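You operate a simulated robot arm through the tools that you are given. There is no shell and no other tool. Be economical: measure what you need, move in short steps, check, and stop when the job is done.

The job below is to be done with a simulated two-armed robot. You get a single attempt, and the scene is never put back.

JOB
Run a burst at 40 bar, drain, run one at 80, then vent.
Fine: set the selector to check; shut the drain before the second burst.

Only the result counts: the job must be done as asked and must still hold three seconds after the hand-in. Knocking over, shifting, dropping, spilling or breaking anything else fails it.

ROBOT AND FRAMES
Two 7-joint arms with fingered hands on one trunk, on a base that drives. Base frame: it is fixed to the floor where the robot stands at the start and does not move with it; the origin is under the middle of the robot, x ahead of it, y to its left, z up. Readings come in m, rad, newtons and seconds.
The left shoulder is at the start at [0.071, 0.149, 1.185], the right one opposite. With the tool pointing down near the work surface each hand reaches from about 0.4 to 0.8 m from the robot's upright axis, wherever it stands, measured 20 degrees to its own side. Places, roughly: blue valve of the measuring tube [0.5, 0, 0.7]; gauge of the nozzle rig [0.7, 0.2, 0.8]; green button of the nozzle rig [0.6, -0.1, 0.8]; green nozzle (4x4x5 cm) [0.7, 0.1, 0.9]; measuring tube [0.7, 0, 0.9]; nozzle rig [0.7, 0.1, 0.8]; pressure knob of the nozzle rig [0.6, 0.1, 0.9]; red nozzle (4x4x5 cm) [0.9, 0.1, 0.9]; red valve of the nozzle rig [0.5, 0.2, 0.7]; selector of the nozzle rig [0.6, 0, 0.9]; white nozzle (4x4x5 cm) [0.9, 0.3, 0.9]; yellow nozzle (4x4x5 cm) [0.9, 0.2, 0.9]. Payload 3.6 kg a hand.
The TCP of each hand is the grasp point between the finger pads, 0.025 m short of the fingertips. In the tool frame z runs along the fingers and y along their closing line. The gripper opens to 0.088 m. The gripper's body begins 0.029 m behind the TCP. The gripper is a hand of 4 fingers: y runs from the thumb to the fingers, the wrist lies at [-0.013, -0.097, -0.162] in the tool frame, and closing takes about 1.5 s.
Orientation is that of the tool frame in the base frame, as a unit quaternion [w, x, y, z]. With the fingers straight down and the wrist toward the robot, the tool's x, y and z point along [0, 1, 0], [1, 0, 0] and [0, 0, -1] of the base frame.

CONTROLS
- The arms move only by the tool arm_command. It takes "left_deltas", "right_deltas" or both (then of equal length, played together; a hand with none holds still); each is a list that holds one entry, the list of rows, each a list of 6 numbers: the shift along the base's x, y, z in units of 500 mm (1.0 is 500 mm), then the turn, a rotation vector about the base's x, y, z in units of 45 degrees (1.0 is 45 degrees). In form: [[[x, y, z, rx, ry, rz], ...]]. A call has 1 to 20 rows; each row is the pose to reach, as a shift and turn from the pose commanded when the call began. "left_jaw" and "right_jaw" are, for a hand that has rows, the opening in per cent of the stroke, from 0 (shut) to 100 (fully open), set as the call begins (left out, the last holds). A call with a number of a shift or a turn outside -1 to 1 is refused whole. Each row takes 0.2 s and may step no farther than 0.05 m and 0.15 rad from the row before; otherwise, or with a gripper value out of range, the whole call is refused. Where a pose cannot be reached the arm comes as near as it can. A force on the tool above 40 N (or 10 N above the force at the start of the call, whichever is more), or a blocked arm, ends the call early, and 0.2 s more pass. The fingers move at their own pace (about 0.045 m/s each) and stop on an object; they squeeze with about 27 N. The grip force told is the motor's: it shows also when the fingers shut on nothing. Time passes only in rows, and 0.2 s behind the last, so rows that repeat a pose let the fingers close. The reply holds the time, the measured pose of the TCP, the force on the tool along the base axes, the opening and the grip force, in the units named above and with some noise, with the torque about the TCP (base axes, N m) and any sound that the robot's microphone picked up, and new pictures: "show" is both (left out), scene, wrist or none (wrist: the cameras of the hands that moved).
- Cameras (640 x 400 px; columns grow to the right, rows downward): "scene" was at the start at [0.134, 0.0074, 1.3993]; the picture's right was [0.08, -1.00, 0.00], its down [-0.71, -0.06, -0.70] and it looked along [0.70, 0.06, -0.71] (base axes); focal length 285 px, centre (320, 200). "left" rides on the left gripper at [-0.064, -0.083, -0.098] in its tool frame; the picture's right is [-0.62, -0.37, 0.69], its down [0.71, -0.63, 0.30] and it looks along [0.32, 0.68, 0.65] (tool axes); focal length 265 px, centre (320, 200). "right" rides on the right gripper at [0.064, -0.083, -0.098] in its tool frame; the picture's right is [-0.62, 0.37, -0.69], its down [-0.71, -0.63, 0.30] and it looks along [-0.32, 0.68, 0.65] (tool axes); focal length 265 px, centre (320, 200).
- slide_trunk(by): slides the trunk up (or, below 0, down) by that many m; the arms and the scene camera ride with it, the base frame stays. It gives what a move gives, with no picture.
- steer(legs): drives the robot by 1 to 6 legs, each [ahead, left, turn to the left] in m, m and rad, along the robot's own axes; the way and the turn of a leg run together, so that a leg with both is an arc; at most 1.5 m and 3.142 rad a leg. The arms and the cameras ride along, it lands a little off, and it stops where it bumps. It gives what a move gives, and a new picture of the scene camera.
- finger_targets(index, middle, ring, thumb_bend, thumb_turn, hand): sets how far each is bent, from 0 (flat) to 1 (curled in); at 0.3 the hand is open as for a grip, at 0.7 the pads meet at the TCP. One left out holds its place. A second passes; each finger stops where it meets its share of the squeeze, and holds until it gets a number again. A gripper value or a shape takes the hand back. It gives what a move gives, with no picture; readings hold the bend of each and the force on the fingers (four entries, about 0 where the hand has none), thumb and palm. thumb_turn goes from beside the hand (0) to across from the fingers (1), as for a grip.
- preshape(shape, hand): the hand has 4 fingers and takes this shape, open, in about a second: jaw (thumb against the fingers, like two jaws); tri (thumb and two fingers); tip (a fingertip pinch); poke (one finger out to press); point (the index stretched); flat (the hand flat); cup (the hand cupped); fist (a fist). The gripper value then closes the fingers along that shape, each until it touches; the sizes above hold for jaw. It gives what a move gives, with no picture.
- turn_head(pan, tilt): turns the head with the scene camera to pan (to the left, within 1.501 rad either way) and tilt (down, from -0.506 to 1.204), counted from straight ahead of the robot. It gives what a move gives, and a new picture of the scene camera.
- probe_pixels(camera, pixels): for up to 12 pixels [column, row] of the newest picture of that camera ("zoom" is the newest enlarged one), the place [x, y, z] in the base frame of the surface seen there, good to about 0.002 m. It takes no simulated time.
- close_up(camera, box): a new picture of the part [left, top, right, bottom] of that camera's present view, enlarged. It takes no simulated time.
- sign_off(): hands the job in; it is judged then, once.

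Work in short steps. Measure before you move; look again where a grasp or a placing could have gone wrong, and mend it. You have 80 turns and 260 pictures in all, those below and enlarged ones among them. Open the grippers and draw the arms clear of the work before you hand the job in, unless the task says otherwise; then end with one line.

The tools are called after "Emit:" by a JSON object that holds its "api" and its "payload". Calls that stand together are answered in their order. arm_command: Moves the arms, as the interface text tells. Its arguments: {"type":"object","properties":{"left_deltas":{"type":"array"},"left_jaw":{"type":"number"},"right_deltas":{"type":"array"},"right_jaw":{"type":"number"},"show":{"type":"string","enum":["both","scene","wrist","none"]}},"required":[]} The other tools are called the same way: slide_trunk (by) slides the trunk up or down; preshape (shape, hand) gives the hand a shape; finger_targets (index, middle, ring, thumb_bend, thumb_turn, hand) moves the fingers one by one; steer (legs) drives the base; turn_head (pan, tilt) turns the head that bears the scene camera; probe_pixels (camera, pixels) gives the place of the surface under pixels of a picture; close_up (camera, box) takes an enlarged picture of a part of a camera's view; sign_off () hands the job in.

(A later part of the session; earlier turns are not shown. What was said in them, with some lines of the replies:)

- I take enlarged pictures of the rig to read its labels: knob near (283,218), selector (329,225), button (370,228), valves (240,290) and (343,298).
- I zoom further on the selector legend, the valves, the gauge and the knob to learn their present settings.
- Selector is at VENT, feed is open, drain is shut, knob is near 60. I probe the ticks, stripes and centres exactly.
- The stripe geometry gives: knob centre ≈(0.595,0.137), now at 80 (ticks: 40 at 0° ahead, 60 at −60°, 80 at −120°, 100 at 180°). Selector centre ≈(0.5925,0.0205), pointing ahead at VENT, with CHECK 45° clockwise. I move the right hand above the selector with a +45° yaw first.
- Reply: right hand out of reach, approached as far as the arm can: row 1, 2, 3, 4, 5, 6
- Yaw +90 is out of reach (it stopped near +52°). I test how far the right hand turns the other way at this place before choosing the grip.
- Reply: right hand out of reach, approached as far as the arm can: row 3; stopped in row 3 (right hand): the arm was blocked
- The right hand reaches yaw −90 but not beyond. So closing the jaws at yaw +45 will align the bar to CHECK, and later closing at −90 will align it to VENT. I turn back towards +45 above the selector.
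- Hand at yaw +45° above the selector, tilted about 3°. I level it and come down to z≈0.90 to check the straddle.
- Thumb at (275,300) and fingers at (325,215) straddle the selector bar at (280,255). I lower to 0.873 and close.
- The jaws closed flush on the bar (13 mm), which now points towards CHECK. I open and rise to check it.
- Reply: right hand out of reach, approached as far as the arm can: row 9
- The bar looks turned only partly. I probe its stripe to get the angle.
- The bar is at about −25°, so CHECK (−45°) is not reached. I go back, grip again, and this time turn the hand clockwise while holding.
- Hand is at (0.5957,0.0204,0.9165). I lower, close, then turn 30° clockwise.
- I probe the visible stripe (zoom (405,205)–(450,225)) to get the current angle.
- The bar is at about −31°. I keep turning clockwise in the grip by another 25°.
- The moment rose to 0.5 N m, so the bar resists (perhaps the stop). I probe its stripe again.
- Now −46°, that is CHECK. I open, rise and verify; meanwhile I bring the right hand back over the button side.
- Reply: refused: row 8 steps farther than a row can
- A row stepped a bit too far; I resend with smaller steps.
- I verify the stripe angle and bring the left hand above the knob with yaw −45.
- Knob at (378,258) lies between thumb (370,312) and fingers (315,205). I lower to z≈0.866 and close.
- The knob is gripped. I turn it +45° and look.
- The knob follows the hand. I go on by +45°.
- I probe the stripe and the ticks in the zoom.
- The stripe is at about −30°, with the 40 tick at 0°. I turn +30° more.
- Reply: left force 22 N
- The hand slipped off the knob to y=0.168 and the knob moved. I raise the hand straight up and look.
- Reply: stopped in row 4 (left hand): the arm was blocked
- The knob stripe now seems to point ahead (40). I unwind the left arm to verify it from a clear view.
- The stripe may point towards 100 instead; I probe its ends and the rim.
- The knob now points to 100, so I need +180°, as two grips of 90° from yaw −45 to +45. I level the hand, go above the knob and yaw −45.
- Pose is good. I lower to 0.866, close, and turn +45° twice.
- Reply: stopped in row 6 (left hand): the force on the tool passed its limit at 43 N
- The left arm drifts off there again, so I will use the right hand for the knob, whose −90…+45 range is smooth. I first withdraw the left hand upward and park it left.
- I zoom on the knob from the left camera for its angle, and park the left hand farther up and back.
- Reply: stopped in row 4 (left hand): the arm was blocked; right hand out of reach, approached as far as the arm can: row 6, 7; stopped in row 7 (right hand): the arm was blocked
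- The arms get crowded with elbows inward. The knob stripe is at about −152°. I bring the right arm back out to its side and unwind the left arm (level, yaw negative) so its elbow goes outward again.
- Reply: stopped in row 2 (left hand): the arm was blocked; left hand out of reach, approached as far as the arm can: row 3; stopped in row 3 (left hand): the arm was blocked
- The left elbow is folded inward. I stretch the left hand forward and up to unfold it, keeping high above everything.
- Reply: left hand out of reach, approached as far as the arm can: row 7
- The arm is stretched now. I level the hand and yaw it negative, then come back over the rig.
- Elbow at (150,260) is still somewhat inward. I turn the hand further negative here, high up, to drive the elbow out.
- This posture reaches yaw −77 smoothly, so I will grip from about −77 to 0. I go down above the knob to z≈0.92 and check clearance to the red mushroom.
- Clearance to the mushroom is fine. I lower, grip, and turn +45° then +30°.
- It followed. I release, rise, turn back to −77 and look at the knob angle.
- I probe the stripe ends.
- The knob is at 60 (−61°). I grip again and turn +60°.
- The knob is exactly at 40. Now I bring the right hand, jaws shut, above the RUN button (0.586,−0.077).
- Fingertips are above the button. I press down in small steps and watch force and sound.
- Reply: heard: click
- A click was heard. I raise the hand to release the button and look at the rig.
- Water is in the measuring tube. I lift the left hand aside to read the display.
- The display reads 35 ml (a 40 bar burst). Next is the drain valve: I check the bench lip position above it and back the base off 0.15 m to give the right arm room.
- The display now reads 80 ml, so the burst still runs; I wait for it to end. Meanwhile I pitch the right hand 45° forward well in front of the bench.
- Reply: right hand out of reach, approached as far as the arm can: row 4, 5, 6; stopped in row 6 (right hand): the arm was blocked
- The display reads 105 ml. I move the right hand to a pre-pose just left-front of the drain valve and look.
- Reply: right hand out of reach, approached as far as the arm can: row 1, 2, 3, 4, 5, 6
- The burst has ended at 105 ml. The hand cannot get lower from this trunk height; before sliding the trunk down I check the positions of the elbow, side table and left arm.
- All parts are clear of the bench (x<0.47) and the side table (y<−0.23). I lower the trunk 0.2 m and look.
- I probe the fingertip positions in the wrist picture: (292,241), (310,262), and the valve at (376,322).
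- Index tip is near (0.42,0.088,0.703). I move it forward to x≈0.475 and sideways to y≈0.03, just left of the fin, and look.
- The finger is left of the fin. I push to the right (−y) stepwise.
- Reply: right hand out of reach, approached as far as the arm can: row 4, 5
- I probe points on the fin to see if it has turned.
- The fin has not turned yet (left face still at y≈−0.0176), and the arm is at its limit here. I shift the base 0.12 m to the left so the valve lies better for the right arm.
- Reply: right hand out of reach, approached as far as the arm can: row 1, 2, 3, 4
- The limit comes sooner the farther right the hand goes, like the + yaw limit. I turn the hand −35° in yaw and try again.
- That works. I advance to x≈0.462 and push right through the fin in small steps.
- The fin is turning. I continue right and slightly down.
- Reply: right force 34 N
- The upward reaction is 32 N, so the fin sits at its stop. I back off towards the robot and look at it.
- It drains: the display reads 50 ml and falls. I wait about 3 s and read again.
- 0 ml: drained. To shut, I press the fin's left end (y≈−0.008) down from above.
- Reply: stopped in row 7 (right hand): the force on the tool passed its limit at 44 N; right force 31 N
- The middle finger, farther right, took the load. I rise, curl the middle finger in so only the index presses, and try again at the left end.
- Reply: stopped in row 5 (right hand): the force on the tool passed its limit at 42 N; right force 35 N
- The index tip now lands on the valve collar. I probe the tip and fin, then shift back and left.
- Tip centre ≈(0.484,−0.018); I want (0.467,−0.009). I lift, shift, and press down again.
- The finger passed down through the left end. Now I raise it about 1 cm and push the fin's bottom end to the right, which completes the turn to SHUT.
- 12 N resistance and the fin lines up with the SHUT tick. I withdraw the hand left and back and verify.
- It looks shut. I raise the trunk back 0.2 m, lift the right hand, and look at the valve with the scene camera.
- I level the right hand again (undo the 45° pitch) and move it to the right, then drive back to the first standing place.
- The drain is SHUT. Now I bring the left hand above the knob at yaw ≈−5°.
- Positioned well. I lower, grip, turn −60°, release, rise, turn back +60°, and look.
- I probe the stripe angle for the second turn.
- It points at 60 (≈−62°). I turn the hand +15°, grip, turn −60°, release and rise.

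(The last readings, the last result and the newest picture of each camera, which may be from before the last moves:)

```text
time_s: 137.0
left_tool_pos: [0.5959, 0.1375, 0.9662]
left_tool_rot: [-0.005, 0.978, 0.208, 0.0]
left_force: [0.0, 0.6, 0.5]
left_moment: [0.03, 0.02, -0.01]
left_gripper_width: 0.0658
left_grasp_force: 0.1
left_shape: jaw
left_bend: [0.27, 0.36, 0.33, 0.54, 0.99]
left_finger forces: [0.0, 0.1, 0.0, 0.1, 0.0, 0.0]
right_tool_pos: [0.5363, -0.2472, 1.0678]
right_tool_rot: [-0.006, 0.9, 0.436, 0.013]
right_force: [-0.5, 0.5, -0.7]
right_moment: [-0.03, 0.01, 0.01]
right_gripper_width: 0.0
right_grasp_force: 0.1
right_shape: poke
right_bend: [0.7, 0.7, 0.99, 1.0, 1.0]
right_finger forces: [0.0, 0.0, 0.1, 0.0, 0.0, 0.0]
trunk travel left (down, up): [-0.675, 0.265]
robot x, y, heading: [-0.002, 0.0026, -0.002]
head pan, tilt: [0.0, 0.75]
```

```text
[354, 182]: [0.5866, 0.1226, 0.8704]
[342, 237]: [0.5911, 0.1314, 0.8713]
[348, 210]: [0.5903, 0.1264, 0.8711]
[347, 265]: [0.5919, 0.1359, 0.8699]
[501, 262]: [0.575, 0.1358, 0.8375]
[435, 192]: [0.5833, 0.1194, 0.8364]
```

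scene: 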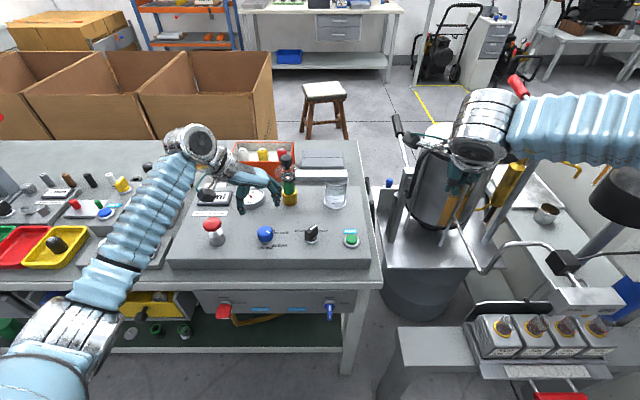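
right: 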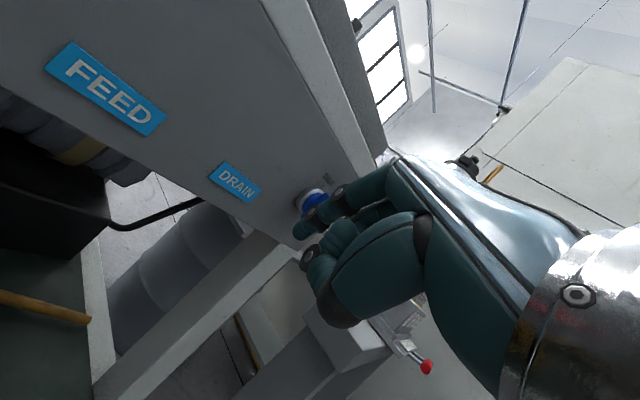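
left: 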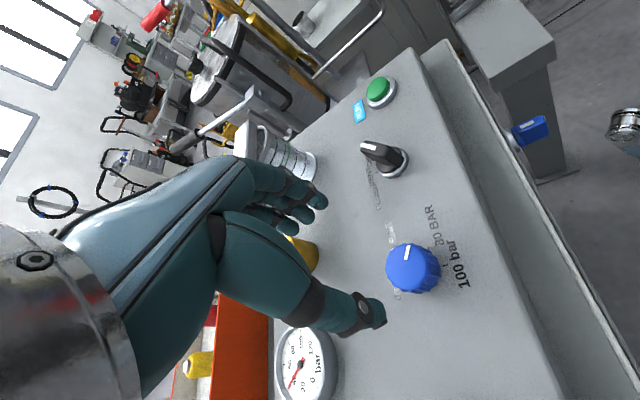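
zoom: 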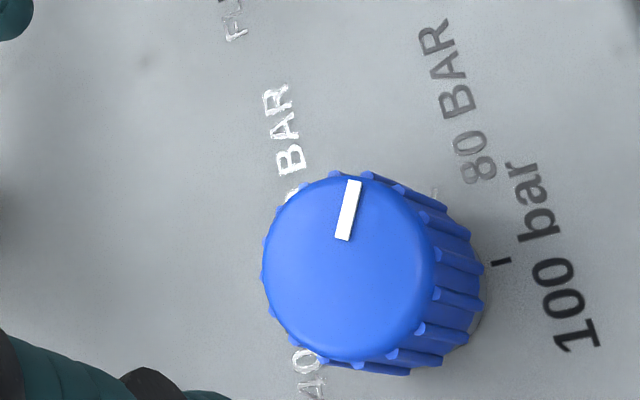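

The knob is at 80 (≈−119°). I lift the left hand aside, reshape the right hand to the jaw, and bring it shut above RUN.

Emit:
{"api": "preshape", "payload": {"hand": "right", "shape": "jaw"}}

Emit:
{"api": "arm_command", "payload": {"left_deltas": [[[0, 0, 0.08, 0, 0, 0], [0, 0.02, 0.16, 0, 0, 0], [-0.05, 0.06, 0.24, 0, 0, 0], [-0.1, 0.1, 0.3, 0, 0, 0], [-0.1, 0.1, 0.3, 0, 0, 0], [-0.1, 0.1, 0.3, 0, 0, 0], [-0.1, 0.1, 0.3, 0, 0, 0], [-0.1, 0.1, 0.3, 0, 0, 0]]], "right_deltas": [[[0.02, 0.06, -0.03, 0, 0, 0], [0.04, 0.12, -0.06, 0, 0, 0], [0.06, 0.18, -0.1, 0, 0, 0], [0.08, 0.24, -0.14, 0, 0, 0], [0.1, 0.3, -0.18, 0, 0, 0], [0.1, 0.34, -0.23, 0, 0, 0], [0.1, 0.34, -0.28, 0, 0, 0], [0.1, 0.34, -0.284, 0, 0, 0]]], "right_jaw": 0}}

```text
time_s: 137.9
left_tool_pos: [0.5959, 0.1375, 0.965]
left_tool_rot: [-0.003, 0.978, 0.209, -0.001]
left_force: [-1.2, 0.3, -0.9]
left_moment: [-0.02, -0.01, 0.01]
left_gripper_width: 0.0658
left_grasp_force: 0.1
left_shape: jaw
left_bend: [0.27, 0.36, 0.33, 0.54, 0.99]
left_finger forces: [0.1, 0.1, 0.0, 0.0, 0.1, 0.1]
right_tool_pos: [0.5367, -0.2471, 1.0669]
right_tool_rot: [-0.005, 0.9, 0.437, 0.012]
right_force: [0.3, 0.1, 0.4]
right_moment: [-0.02, 0.02, 0.0]
right_gripper_width: 0.0878
right_grasp_force: 0.0
right_shape: jaw
right_bend: [0.3, 0.3, 0.3, 0.3, 0.98]
right_finger forces: [0.0, 0.0, 0.0, 0.1, 0.1, 0.0]
trunk travel left (down, up): [-0.675, 0.265]
robot x, y, heading: [0.0039, 0.0013, -0.005]
head pan, tilt: [0.0, 0.75]
```

```text
refused: row 3 steps farther than a row can; nothing moved
```

A step was too long; I resend it with the left lift smaller.

Emit:
{"api": "arm_command", "payload": {"left_deltas": [[[0, 0, 0.06, 0, 0, 0], [0, 0.02, 0.12, 0, 0, 0], [-0.03, 0.05, 0.18, 0, 0, 0], [-0.06, 0.08, 0.24, 0, 0, 0], [-0.09, 0.1, 0.3, 0, 0, 0], [-0.1, 0.1, 0.3, 0, 0, 0], [-0.1, 0.1, 0.3, 0, 0, 0], [-0.1, 0.1, 0.3, 0, 0, 0]]], "right_deltas": [[[0.02, 0.06, -0.03, 0, 0, 0], [0.04, 0.12, -0.06, 0, 0, 0], [0.06, 0.18, -0.1, 0, 0, 0], [0.08, 0.24, -0.14, 0, 0, 0], [0.1, 0.3, -0.18, 0, 0, 0], [0.1, 0.34, -0.23, 0, 0, 0], [0.1, 0.34, -0.28, 0, 0, 0], [0.1, 0.34, -0.284, 0, 0, 0]]], "right_jaw": 0}}

Emit:
{"api": "close_up", "payload": {"camera": "scene", "box": [170, 160, 394, 300]}}

```text
time_s: 139.7
left_tool_pos: [0.5443, 0.1896, 1.1176]
left_tool_rot: [-0.003, 0.978, 0.208, -0.001]
left_force: [-0.2, 0.6, -0.1]
left_moment: [-0.03, -0.02, -0.01]
left_gripper_width: 0.0658
left_grasp_force: 0.1
left_shape: jaw
left_bend: [0.27, 0.36, 0.33, 0.54, 0.99]
left_finger forces: [0.0, 0.1, 0.1, 0.0, 0.1, 0.0]
right_tool_pos: [0.5856, -0.0775, 0.9256]
right_tool_rot: [-0.006, 0.899, 0.437, 0.014]
right_force: [0.4, 0.0, 0.3]
right_moment: [-0.02, 0.0, 0.02]
right_gripper_width: 0.0
right_grasp_force: 27.2
right_shape: jaw
right_bend: [0.7, 0.7, 0.7, 0.38, 1.0]
right_finger forces: [0.1, 0.1, 0.0, 0.0, 0.1, 0.0]
trunk travel left (down, up): [-0.675, 0.265]
robot x, y, heading: [-0.0002, 0.004, -0.003]
head pan, tilt: [0.0, 0.75]
```

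scene: 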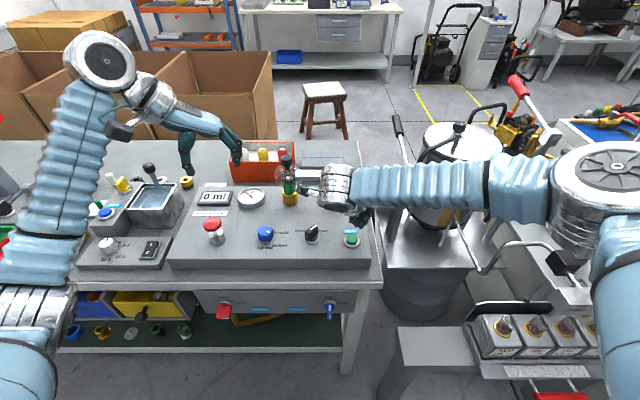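
right: 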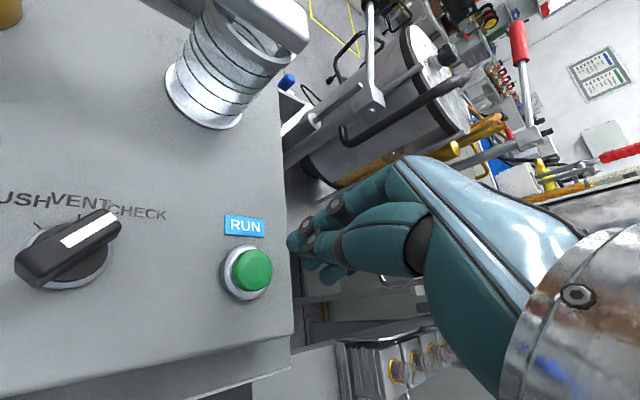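
left: 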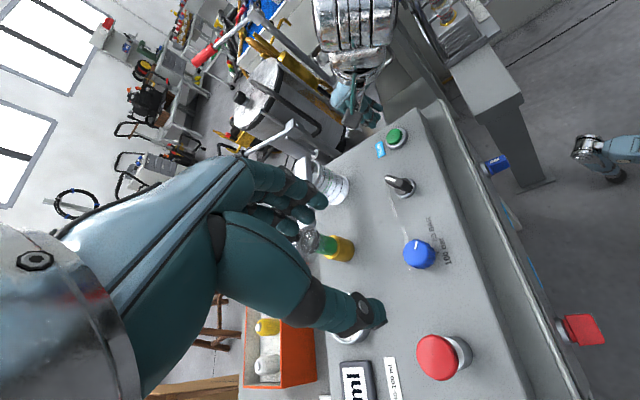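

```text
2.86 times, centred on (282, 230) of scene
```

zoom: 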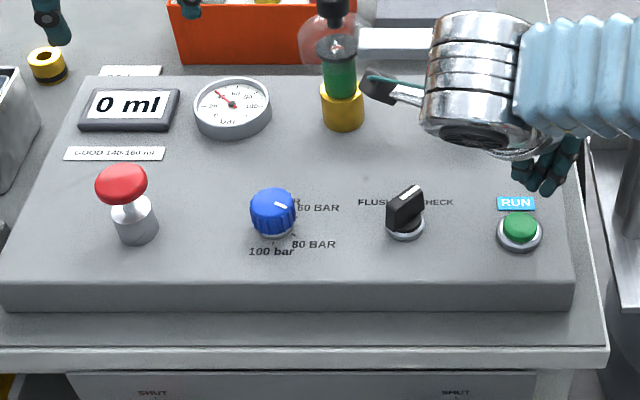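

All is set: 0 ml, CHECK, 80 bar, drain shut. I press RUN.

Emit:
{"api": "arm_command", "payload": {"right_deltas": [[[0, 0, -0.04, 0, 0, 0], [0, 0, -0.07, 0, 0, 0], [0, 0, -0.085, 0, 0, 0], [0, 0, -0.095, 0, 0, 0], [0, 0, -0.1, 0, 0, 0]]], "show": "none"}}

Emit:
{"api": "arm_command", "payload": {"right_deltas": [[[0, 0, 0.04, 0, 0, 0], [0, 0, 0.1, 0, 0, 0], [0, 0, 0.16, 0, 0, 0], [0, 0, 0.22, 0, 0, 0], [0, 0, 0.25, 0, 0, 0]]], "right_jaw": 65, "show": "scene"}}

Emit:
{"api": "close_up", "payload": {"camera": "scene", "box": [170, 160, 394, 300]}}

```text
time_s: 140.9
left_tool_pos: [0.5432, 0.1879, 1.1176]
left_tool_rot: [-0.003, 0.978, 0.209, -0.001]
left_force: [0.9, 0.3, 0.2]
left_moment: [0.02, -0.03, -0.01]
left_gripper_width: 0.0656
left_grasp_force: 0.0
left_shape: jaw
left_bend: [0.27, 0.36, 0.33, 0.54, 0.99]
left_finger forces: [0.0, 0.0, 0.0, 0.0, 0.1, 0.0]
right_tool_pos: [0.5865, -0.0785, 0.8745]
right_tool_rot: [-0.005, 0.9, 0.436, 0.014]
right_force: [1.2, -0.2, 1.2]
right_moment: [-0.03, -0.02, -0.03]
right_gripper_width: 0.0003
right_grasp_force: 26.7
right_shape: jaw
right_bend: [0.7, 0.7, 0.7, 0.38, 1.0]
right_finger forces: [0.0, 0.1, 0.0, 0.1, 0.0, 0.0]
trunk travel left (down, up): [-0.675, 0.265]
robot x, y, heading: [-0.0044, -0.0008, 0.003]
head pan, tilt: [0.0, 0.75]
heard: click
```

```text
time_s: 142.1
left_tool_pos: [0.5446, 0.1871, 1.117]
left_tool_rot: [-0.004, 0.978, 0.209, -0.001]
left_force: [0.5, 0.6, -0.3]
left_moment: [0.02, -0.01, 0.01]
left_gripper_width: 0.0658
left_grasp_force: 0.0
left_shape: jaw
left_bend: [0.27, 0.36, 0.33, 0.54, 0.99]
left_finger forces: [0.1, 0.0, 0.0, 0.0, 0.1, 0.0]
right_tool_pos: [0.5851, -0.0776, 1.0008]
right_tool_rot: [-0.005, 0.9, 0.437, 0.013]
right_force: [0.8, 0.3, 0.6]
right_moment: [-0.02, -0.01, 0.01]
right_gripper_width: 0.0568
right_grasp_force: 0.1
right_shape: jaw
right_bend: [0.28, 0.39, 0.36, 0.62, 1.0]
right_finger forces: [0.0, 0.0, 0.0, 0.0, 0.0, 0.0]
trunk travel left (down, up): [-0.675, 0.265]
robot x, y, heading: [-0.0044, 0.0039, -0.002]
head pan, tilt: [0.0, 0.75]
```

scene: 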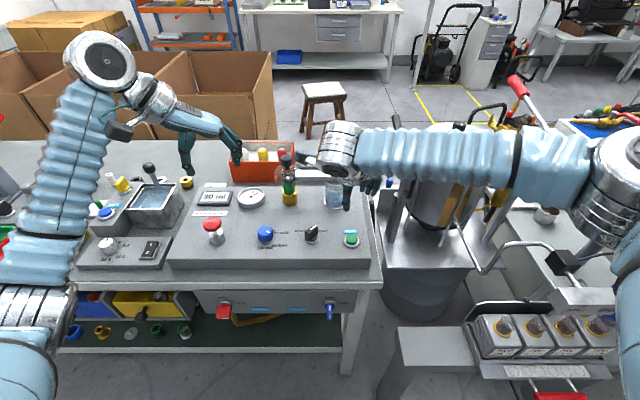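

```text
2.86 times, centred on (282, 230) of scene
5 turns are left
```

zoom: 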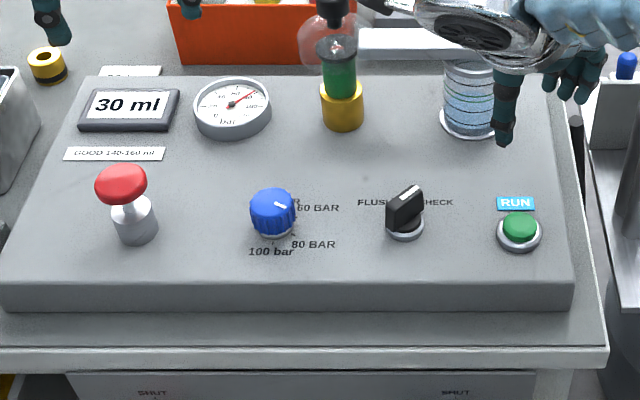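

Second burst runs (30 ml, gauge at 80). I bring the right hand above the selector turning to yaw ≈−83 while waiting for the burst to end.

Emit:
{"api": "arm_command", "payload": {"right_deltas": [[[0.003, 0.03, 0, 0, 0, -0.167], [0.006, 0.07, 0, 0, 0, -0.333], [0.009, 0.11, -0.01, 0, 0, -0.5], [0.012, 0.15, -0.03, 0, 0, -0.667], [0.015, 0.18, -0.05, 0, 0, -0.833], [0.017, 0.197, -0.08, 0, 0, -1.0], [0.017, 0.197, -0.08, 0, 0, -1.0], [0.017, 0.197, -0.08, 0, 0, -1.0], [0.017, 0.197, -0.08, 0, 0, -1.0], [0.017, 0.197, -0.08, 0, 0, -1.0], [0.017, 0.197, -0.08, 0, 0, -1.0], [0.017, 0.197, -0.08, 0, 0, -1.0], [0.017, 0.197, -0.08, 0, 0, -1.0], [0.017, 0.197, -0.08, 0, 0, -1.0], [0.017, 0.197, -0.08, 0, 0, -1.0], [0.017, 0.197, -0.08, 0, 0, -1.0], [0.017, 0.197, -0.08, 0, 0, -1.0], [0.017, 0.197, -0.08, 0, 0, -1.0], [0.017, 0.197, -0.08, 0, 0, -1.0], [0.017, 0.197, -0.08, 0, 0, -1.0]]], "show": "none"}}

Emit:
{"api": "arm_command", "payload": {"right_deltas": [[[0, 0, 0, 0, 0, 0], [0, 0, 0, 0, 0, 0], [0, 0, 0, 0, 0, 0], [0, 0, 0, 0, 0, 0], [0, 0, 0, 0, 0, 0], [0, 0, 0, 0, 0, 0], [0, 0, 0, 0, 0, 0], [0, 0, 0, 0, 0, 0], [0, 0, 0, 0, 0, 0], [0, 0, 0, 0, 0, 0], [0, 0, 0, 0, 0, 0], [0, 0, 0, 0, 0, 0], [0, 0, 0, 0, 0, 0], [0, 0, 0, 0, 0, 0], [0, 0, 0, 0, 0, 0], [0, 0, 0, 0, 0, 0], [0, 0, 0, 0, 0, 0], [0, 0, 0, 0, 0, 0]]], "show": "both"}}

Emit:
{"api": "close_up", "payload": {"camera": "scene", "box": [170, 160, 394, 300]}}

```text
time_s: 143.7
left_tool_pos: [0.5452, 0.186, 1.1166]
left_tool_rot: [-0.004, 0.978, 0.209, -0.001]
left_force: [0.2, 0.7, 0.3]
left_moment: [0.01, 0.0, -0.02]
left_gripper_width: 0.0656
left_grasp_force: 0.1
left_shape: jaw
left_bend: [0.27, 0.36, 0.33, 0.54, 0.99]
left_finger forces: [0.0, 0.0, 0.0, 0.1, 0.0, 0.0]
right_tool_pos: [0.6264, -0.0599, 0.9638]
right_tool_rot: [-0.004, 1.0, -0.018, 0.018]
right_force: [-0.3, -0.1, 0.1]
right_moment: [0.0, -0.01, 0.0]
right_gripper_width: 0.0572
right_grasp_force: 0.0
right_shape: jaw
right_bend: [0.28, 0.39, 0.35, 0.62, 1.0]
right_finger forces: [0.0, 0.0, 0.0, 0.0, 0.0, 0.0]
trunk travel left (down, up): [-0.675, 0.265]
robot x, y, heading: [-0.0, 0.0037, -0.0]
head pan, tilt: [0.0, 0.75]
stopped in row 7 (right hand): the arm was blocked; the commanded pose is now the measured one
```

```text
time_s: 147.5
left_tool_pos: [0.5439, 0.1877, 1.1164]
left_tool_rot: [-0.004, 0.978, 0.209, -0.001]
left_force: [0.8, 0.1, 0.7]
left_moment: [0.03, 0.01, 0.02]
left_gripper_width: 0.0657
left_grasp_force: 0.1
left_shape: jaw
left_bend: [0.27, 0.36, 0.33, 0.54, 0.99]
left_finger forces: [0.1, 0.0, 0.1, 0.0, 0.0, 0.1]
right_tool_pos: [0.6243, -0.0592, 0.9641]
right_tool_rot: [-0.004, 1.0, -0.018, 0.017]
right_force: [-0.6, 0.5, 0.1]
right_moment: [-0.04, 0.01, 0.02]
right_gripper_width: 0.0573
right_grasp_force: 0.1
right_shape: jaw
right_bend: [0.28, 0.39, 0.35, 0.62, 1.0]
right_finger forces: [0.1, 0.2, 0.1, 0.1, 0.0, 0.0]
trunk travel left (down, up): [-0.675, 0.265]
robot x, y, heading: [-0.0002, 0.0013, -0.005]
head pan, tilt: [0.0, 0.75]
```

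scene: 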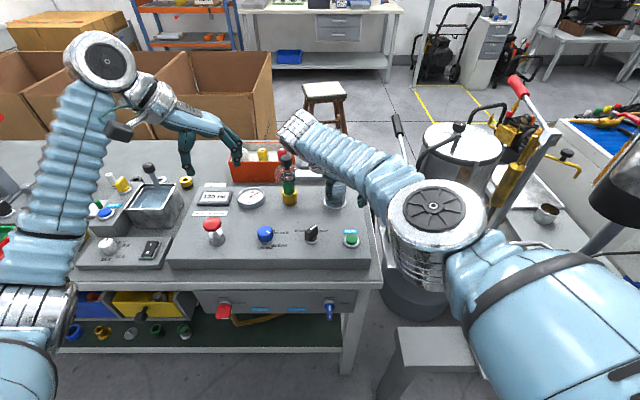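
right: 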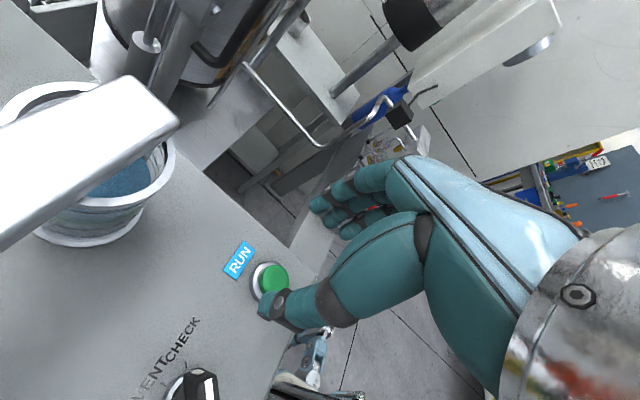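

```text
2.86 times, centred on (282, 230) of scene
4 turns are left
```

zoom: 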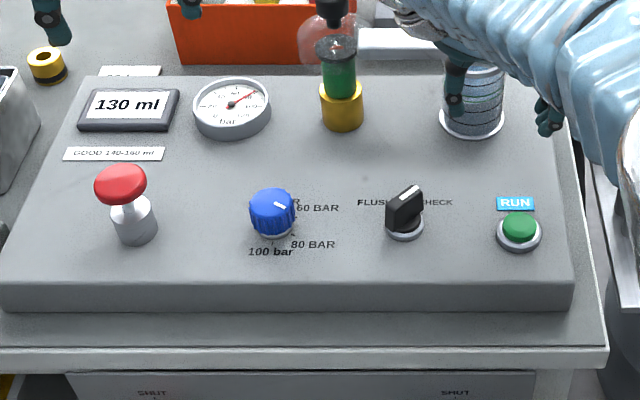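

Display 130 ml, burst nearly over. The right arm blocks here, so I clear it out to the right and bring the left hand (which turns well to −90 in its present posture) above the selector.

Emit:
{"api": "arm_command", "payload": {"right_deltas": [[[-0.02, -0.05, 0.05, 0, 0, 0.167], [-0.05, -0.1, 0.09, 0, 0, 0.333], [-0.08, -0.15, 0.12, 0, 0, 0.5], [-0.11, -0.21, 0.15, 0, 0, 0.667], [-0.15, -0.27, 0.17, 0, 0, 0.833], [-0.18, -0.33, 0.18, 0, 0, 1.0]]], "show": "none"}}

Emit:
{"api": "arm_command", "payload": {"left_deltas": [[[0.016, -0.055, -0.03, 0, 0, -0.09], [0.033, -0.11, -0.07, 0, 0, -0.18], [0.05, -0.167, -0.12, 0, 0, -0.27], [0.066, -0.222, -0.18, 0, 0, -0.36], [0.083, -0.278, -0.24, 0, 0, -0.45], [0.099, -0.334, -0.3, 0, 0, -0.53], [0.099, -0.334, -0.36, 0, 0, -0.53]]], "left_jaw": 70}}

Emit:
{"api": "close_up", "payload": {"camera": "scene", "box": [170, 160, 394, 300]}}

```text
time_s: 148.9
left_tool_pos: [0.5433, 0.1868, 1.1179]
left_tool_rot: [-0.004, 0.978, 0.208, 0.0]
left_force: [-0.4, 0.0, 0.4]
left_moment: [0.03, 0.01, 0.0]
left_gripper_width: 0.0657
left_grasp_force: 0.1
left_shape: jaw
left_bend: [0.27, 0.36, 0.33, 0.54, 0.99]
left_finger forces: [0.1, 0.1, 0.0, 0.0, 0.0, 0.0]
right_tool_pos: [0.5338, -0.2232, 1.0544]
right_tool_rot: [-0.01, 0.929, 0.371, 0.014]
right_force: [-0.2, 0.1, 0.4]
right_moment: [0.04, 0.0, 0.0]
right_gripper_width: 0.0573
right_grasp_force: 0.1
right_shape: jaw
right_bend: [0.28, 0.39, 0.35, 0.62, 1.0]
right_finger forces: [0.1, 0.1, 0.1, 0.1, 0.0, 0.1]
trunk travel left (down, up): [-0.675, 0.265]
robot x, y, heading: [-0.0024, 0.0001, -0.006]
head pan, tilt: [0.0, 0.75]
```

```text
time_s: 150.5
left_tool_pos: [0.5927, 0.0202, 0.9363]
left_tool_rot: [-0.004, 1.0, 0.001, 0.001]
left_force: [1.1, 0.6, -0.1]
left_moment: [-0.01, 0.0, 0.04]
left_gripper_width: 0.0621
left_grasp_force: 0.0
left_shape: jaw
left_bend: [0.27, 0.37, 0.34, 0.58, 0.99]
left_finger forces: [0.0, 0.0, 0.0, 0.1, 0.1, 0.1]
right_tool_pos: [0.534, -0.2214, 1.0536]
right_tool_rot: [-0.009, 0.929, 0.369, 0.015]
right_force: [-0.1, -0.3, 0.6]
right_moment: [-0.02, -0.01, -0.03]
right_gripper_width: 0.0572
right_grasp_force: 0.1
right_shape: jaw
right_bend: [0.28, 0.39, 0.35, 0.62, 1.0]
right_finger forces: [0.0, 0.0, 0.0, 0.0, 0.1, 0.1]
trunk travel left (down, up): [-0.675, 0.265]
robot x, y, heading: [0.0012, -0.0021, 0.005]
head pan, tilt: [0.0, 0.75]
```

scene: 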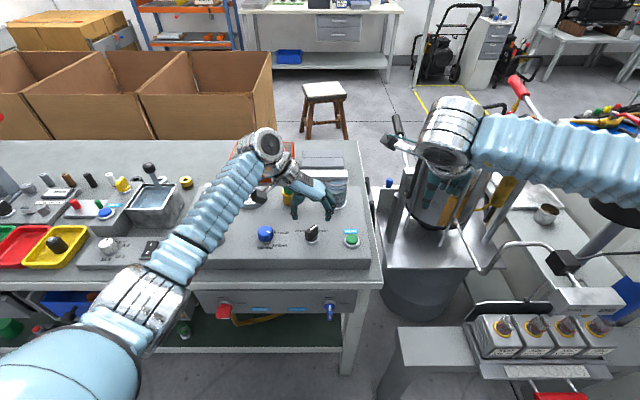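
left: 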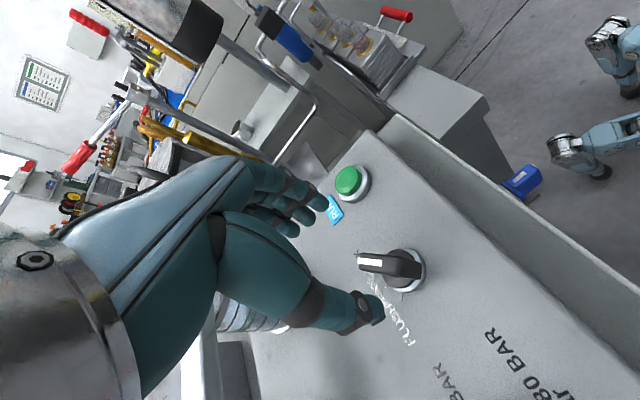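

```text
2.86 times, centred on (282, 230) of scene
3 turns are left
```

zoom: 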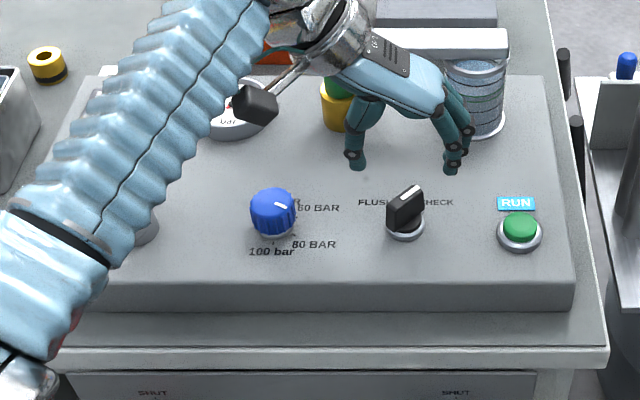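

Left hand is exactly over the selector at yaw −90, and the burst (8 s) is over. I lower, close on the bar, turn counter-clockwise 36°, release, rise back and look.

Emit:
{"api": "arm_command", "payload": {"left_deltas": [[[0, 0.001, -0.05, 0, 0, 0], [0.001, 0.001, -0.1, 0, 0, 0], [0.001, 0.001, -0.128, 0, 0, 0], [0.001, 0.001, -0.128, 0, 0, 0]]], "show": "none"}}

Emit:
{"api": "arm_command", "payload": {"left_deltas": [[[0, 0, 0, 0, 0, 0], [0, 0, 0, 0, 0, 0], [0, 0, 0, 0, 0, 0], [0, 0, 0, 0, 0, 0], [0, 0, 0, 0, 0, 0], [0, 0, 0, 0, 0, 0], [0, 0, 0, 0, 0, 0], [0, 0, 0, 0, 0, 0], [0, 0, 0, 0, 0, 0.16], [0, 0, 0, 0, 0, 0.32], [0, 0, 0, 0, 0, 0.48], [0, 0, 0, 0, 0, 0.64], [0, 0, 0, 0, 0, 0.8], [0, 0, 0, 0, 0, 0.8]]], "left_jaw": 0, "show": "wrist"}}

Emit:
{"api": "close_up", "payload": {"camera": "left", "box": [240, 180, 440, 305]}}

Emit:
{"api": "arm_command", "payload": {"left_deltas": [[[0, 0, 0, 0, 0, 0], [0, 0, 0, 0, 0, 0], [0, 0, 0, 0, 0, 0], [0, 0, 0, 0, 0, 0], [0, 0, 0, 0, 0, 0], [0, 0, 0.05, 0, 0, 0], [0, 0, 0.1, 0, 0, 0], [0, 0, 0.128, 0, 0, -0.16], [0, 0, 0.128, 0, 0, -0.32], [0, 0, 0.128, 0, 0, -0.48], [0, 0, 0.128, 0, 0, -0.64], [0, 0, 0.128, 0, 0, -0.8]]], "left_jaw": 70}}

Emit:
{"api": "close_up", "payload": {"camera": "left", "box": [320, 220, 448, 300]}}

Emit:
{"api": "close_up", "payload": {"camera": "scene", "box": [250, 190, 378, 270]}}

Emit:
{"api": "probe_pixels", "payload": {"camera": "zoom", "pixels": [[310, 170], [310, 180], [310, 190], [310, 200], [320, 180], [300, 180], [300, 190], [320, 190], [290, 200], [330, 170], [300, 170], [320, 170]]}}

```text
time_s: 151.5
left_tool_pos: [0.5939, 0.0193, 0.8703]
left_tool_rot: [-0.005, 1.0, 0.003, 0.0]
left_force: [0.1, -0.4, 0.2]
left_moment: [0.01, 0.01, 0.01]
left_gripper_width: 0.062
left_grasp_force: 0.1
left_shape: jaw
left_bend: [0.27, 0.37, 0.34, 0.58, 0.99]
left_finger forces: [0.0, 0.0, 0.0, 0.0, 0.0, 0.0]
right_tool_pos: [0.5348, -0.2225, 1.0544]
right_tool_rot: [-0.011, 0.929, 0.369, 0.014]
right_force: [-0.8, -0.2, 0.1]
right_moment: [-0.03, -0.02, 0.03]
right_gripper_width: 0.0574
right_grasp_force: 0.1
right_shape: jaw
right_bend: [0.28, 0.39, 0.35, 0.62, 1.0]
right_finger forces: [0.0, 0.0, 0.0, 0.0, 0.1, 0.1]
trunk travel left (down, up): [-0.675, 0.265]
robot x, y, heading: [0.0017, 0.0009, 0.0]
head pan, tilt: [0.0, 0.75]
```

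```text
time_s: 154.5
left_tool_pos: [0.5945, 0.0205, 0.8722]
left_tool_rot: [-0.004, 0.95, 0.311, -0.001]
left_force: [0.9, -2.0, -3.4]
left_moment: [-0.08, -0.06, 0.0]
left_gripper_width: 0.0141
left_grasp_force: 27.1
left_shape: jaw
left_bend: [0.68, 0.56, 0.71, 0.76, 1.0]
left_finger forces: [16.4, 5.3, 1.2, 0.1, 19.0, 0.1]
right_tool_pos: [0.534, -0.222, 1.0537]
right_tool_rot: [-0.01, 0.929, 0.369, 0.014]
right_force: [1.0, 0.3, -0.6]
right_moment: [0.01, -0.03, -0.01]
right_gripper_width: 0.0569
right_grasp_force: 0.0
right_shape: jaw
right_bend: [0.28, 0.39, 0.35, 0.62, 1.0]
right_finger forces: [0.1, 0.0, 0.0, 0.1, 0.1, 0.0]
trunk travel left (down, up): [-0.675, 0.265]
robot x, y, heading: [0.0014, 0.003, -0.003]
head pan, tilt: [0.0, 0.75]
```

left: 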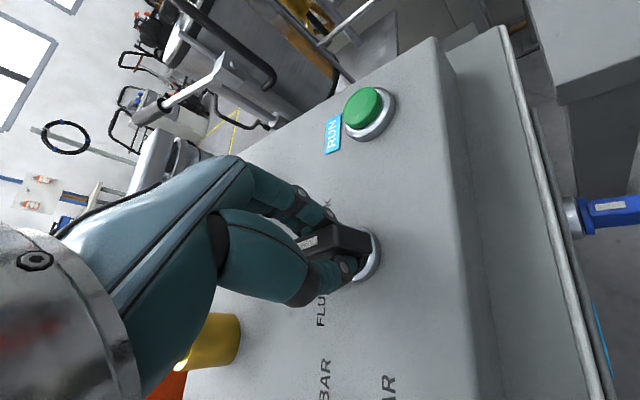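

```text
3.20 times, centred on (340, 242) of left
```

zoom: 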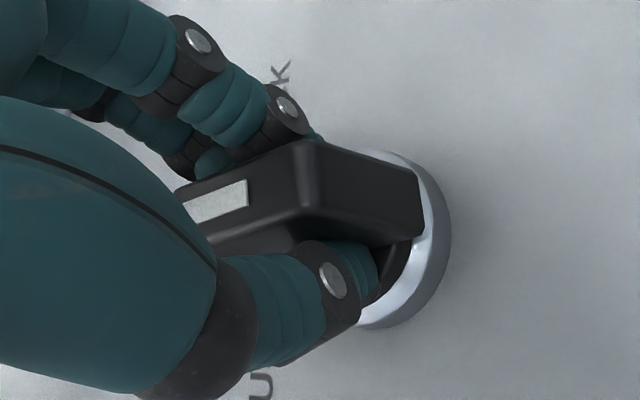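

```text
time_s: 157.1
left_tool_pos: [0.5945, 0.0204, 0.9362]
left_tool_rot: [-0.004, 1.0, 0.0, -0.001]
left_force: [-0.6, -0.7, -0.2]
left_moment: [0.0, 0.0, -0.02]
left_gripper_width: 0.0614
left_grasp_force: 0.0
left_shape: jaw
left_bend: [0.28, 0.37, 0.34, 0.58, 0.99]
left_finger forces: [0.0, 0.0, 0.0, 0.0, 0.0, 0.0]
right_tool_pos: [0.5358, -0.2218, 1.0549]
right_tool_rot: [-0.01, 0.93, 0.368, 0.013]
right_force: [0.0, 0.5, 0.0]
right_moment: [-0.02, -0.01, -0.02]
right_gripper_width: 0.0571
right_grasp_force: 0.1
right_shape: jaw
right_bend: [0.28, 0.39, 0.35, 0.62, 1.0]
right_finger forces: [0.0, 0.0, 0.0, 0.0, 0.1, 0.1]
trunk travel left (down, up): [-0.675, 0.265]
robot x, y, heading: [0.0003, 0.0038, -0.002]
head pan, tilt: [0.0, 0.75]
```

scene: 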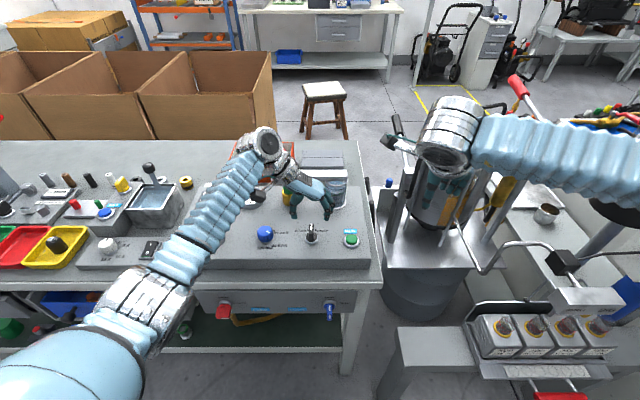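
left: 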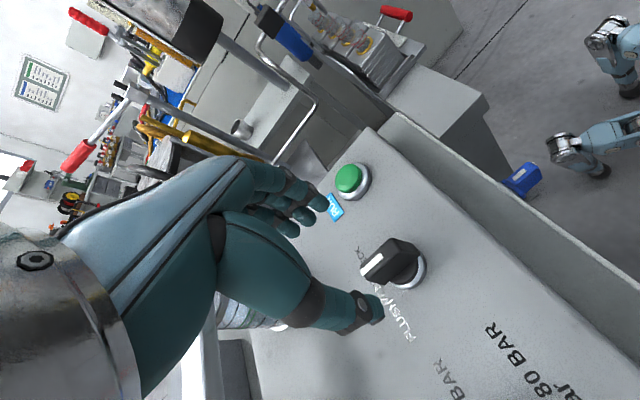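

```text
5.00 times, centred on (384, 260) of left
```

zoom: 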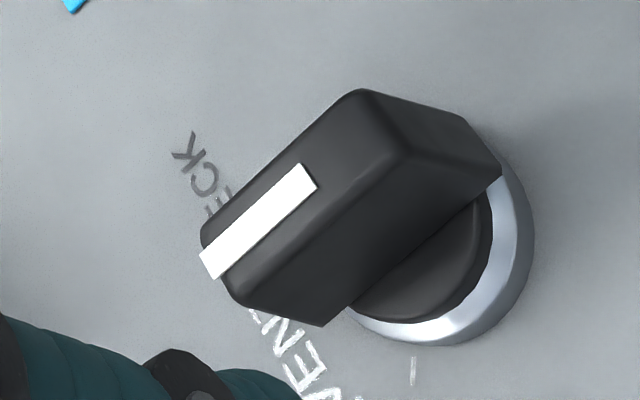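

```text
5.00 times, centred on (314, 230) of scene
```

zoom: 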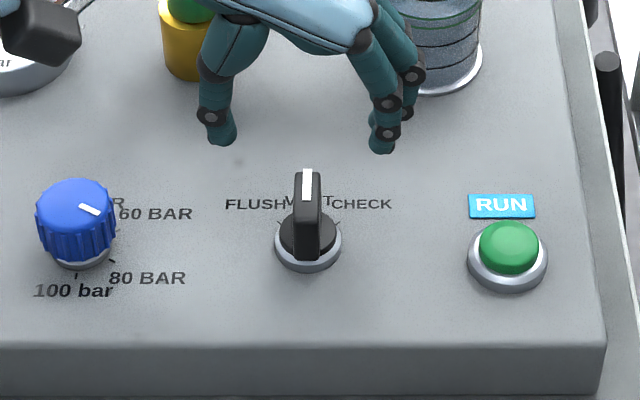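

```text
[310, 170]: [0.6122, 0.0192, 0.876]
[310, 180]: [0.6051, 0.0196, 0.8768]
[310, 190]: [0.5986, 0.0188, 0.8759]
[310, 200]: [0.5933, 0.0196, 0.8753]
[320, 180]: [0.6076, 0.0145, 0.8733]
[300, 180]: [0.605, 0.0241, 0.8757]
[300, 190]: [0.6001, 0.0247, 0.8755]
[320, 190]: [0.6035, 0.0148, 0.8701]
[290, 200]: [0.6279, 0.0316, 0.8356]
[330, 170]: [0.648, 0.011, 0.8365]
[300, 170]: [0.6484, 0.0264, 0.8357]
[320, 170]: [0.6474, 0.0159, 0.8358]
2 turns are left
```

The selector stands at VENT, straight ahead. I lift the left hand clear, open.

Emit:
{"api": "arm_command", "payload": {"left_deltas": [[[0, 0, 0.06, 0, 0, 0], [0, 0, 0.12, 0, 0, 0], [0, 0, 0.18, 0, 0, 0], [0, 0.03, 0.24, 0, 0, 0], [-0.02, 0.08, 0.29, 0, 0, 0.08], [-0.05, 0.14, 0.33, 0, 0, 0.16], [-0.08, 0.2, 0.36, 0, 0, 0.25], [-0.1, 0.26, 0.36, 0, 0, 0.34], [-0.1, 0.32, 0.36, 0, 0, 0.42]]], "show": "scene"}}

Emit:
{"api": "close_up", "payload": {"camera": "scene", "box": [170, 160, 394, 300]}}

```text
time_s: 159.1
left_tool_pos: [0.5462, 0.1798, 1.1163]
left_tool_rot: [-0.004, 0.986, 0.167, -0.001]
left_force: [0.6, 0.5, -0.2]
left_moment: [0.01, 0.0, 0.0]
left_gripper_width: 0.0611
left_grasp_force: 0.1
left_shape: jaw
left_bend: [0.28, 0.37, 0.34, 0.58, 0.99]
left_finger forces: [0.0, 0.0, 0.0, 0.1, 0.0, 0.1]
right_tool_pos: [0.5335, -0.2208, 1.0547]
right_tool_rot: [-0.01, 0.929, 0.369, 0.014]
right_force: [-0.5, -0.6, 0.8]
right_moment: [0.03, -0.03, 0.03]
right_gripper_width: 0.0572
right_grasp_force: 0.1
right_shape: jaw
right_bend: [0.28, 0.39, 0.35, 0.62, 1.0]
right_finger forces: [0.0, 0.0, 0.0, 0.1, 0.0, 0.0]
trunk travel left (down, up): [-0.675, 0.265]
robot x, y, heading: [0.0037, -0.0029, 0.0]
head pan, tilt: [0.0, 0.75]
```

scene: 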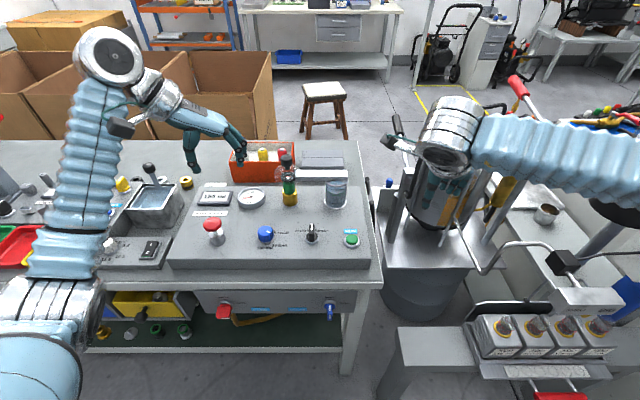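

```text
2.86 times, centred on (282, 230) of scene
1 turns are left
```

zoom: 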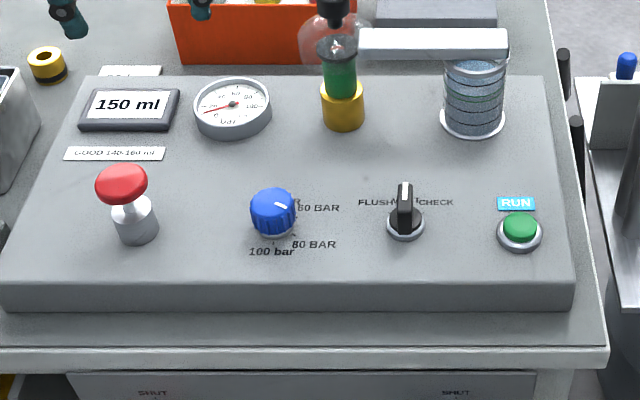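

The display reads 150 ml, the gauge has fallen to 0, the selector is at VENT and both hands are clear, so I hand in.

Emit:
{"api": "sign_off", "payload": {}}

```text
The job is handed in.
```

The job is handed in, and every step was done in order: the 40 bar burst gave 105 ml and drained to 0. With the drain shut, the 80 bar burst gave 150 ml. The selector is now at VENT and the gauge reads 0.
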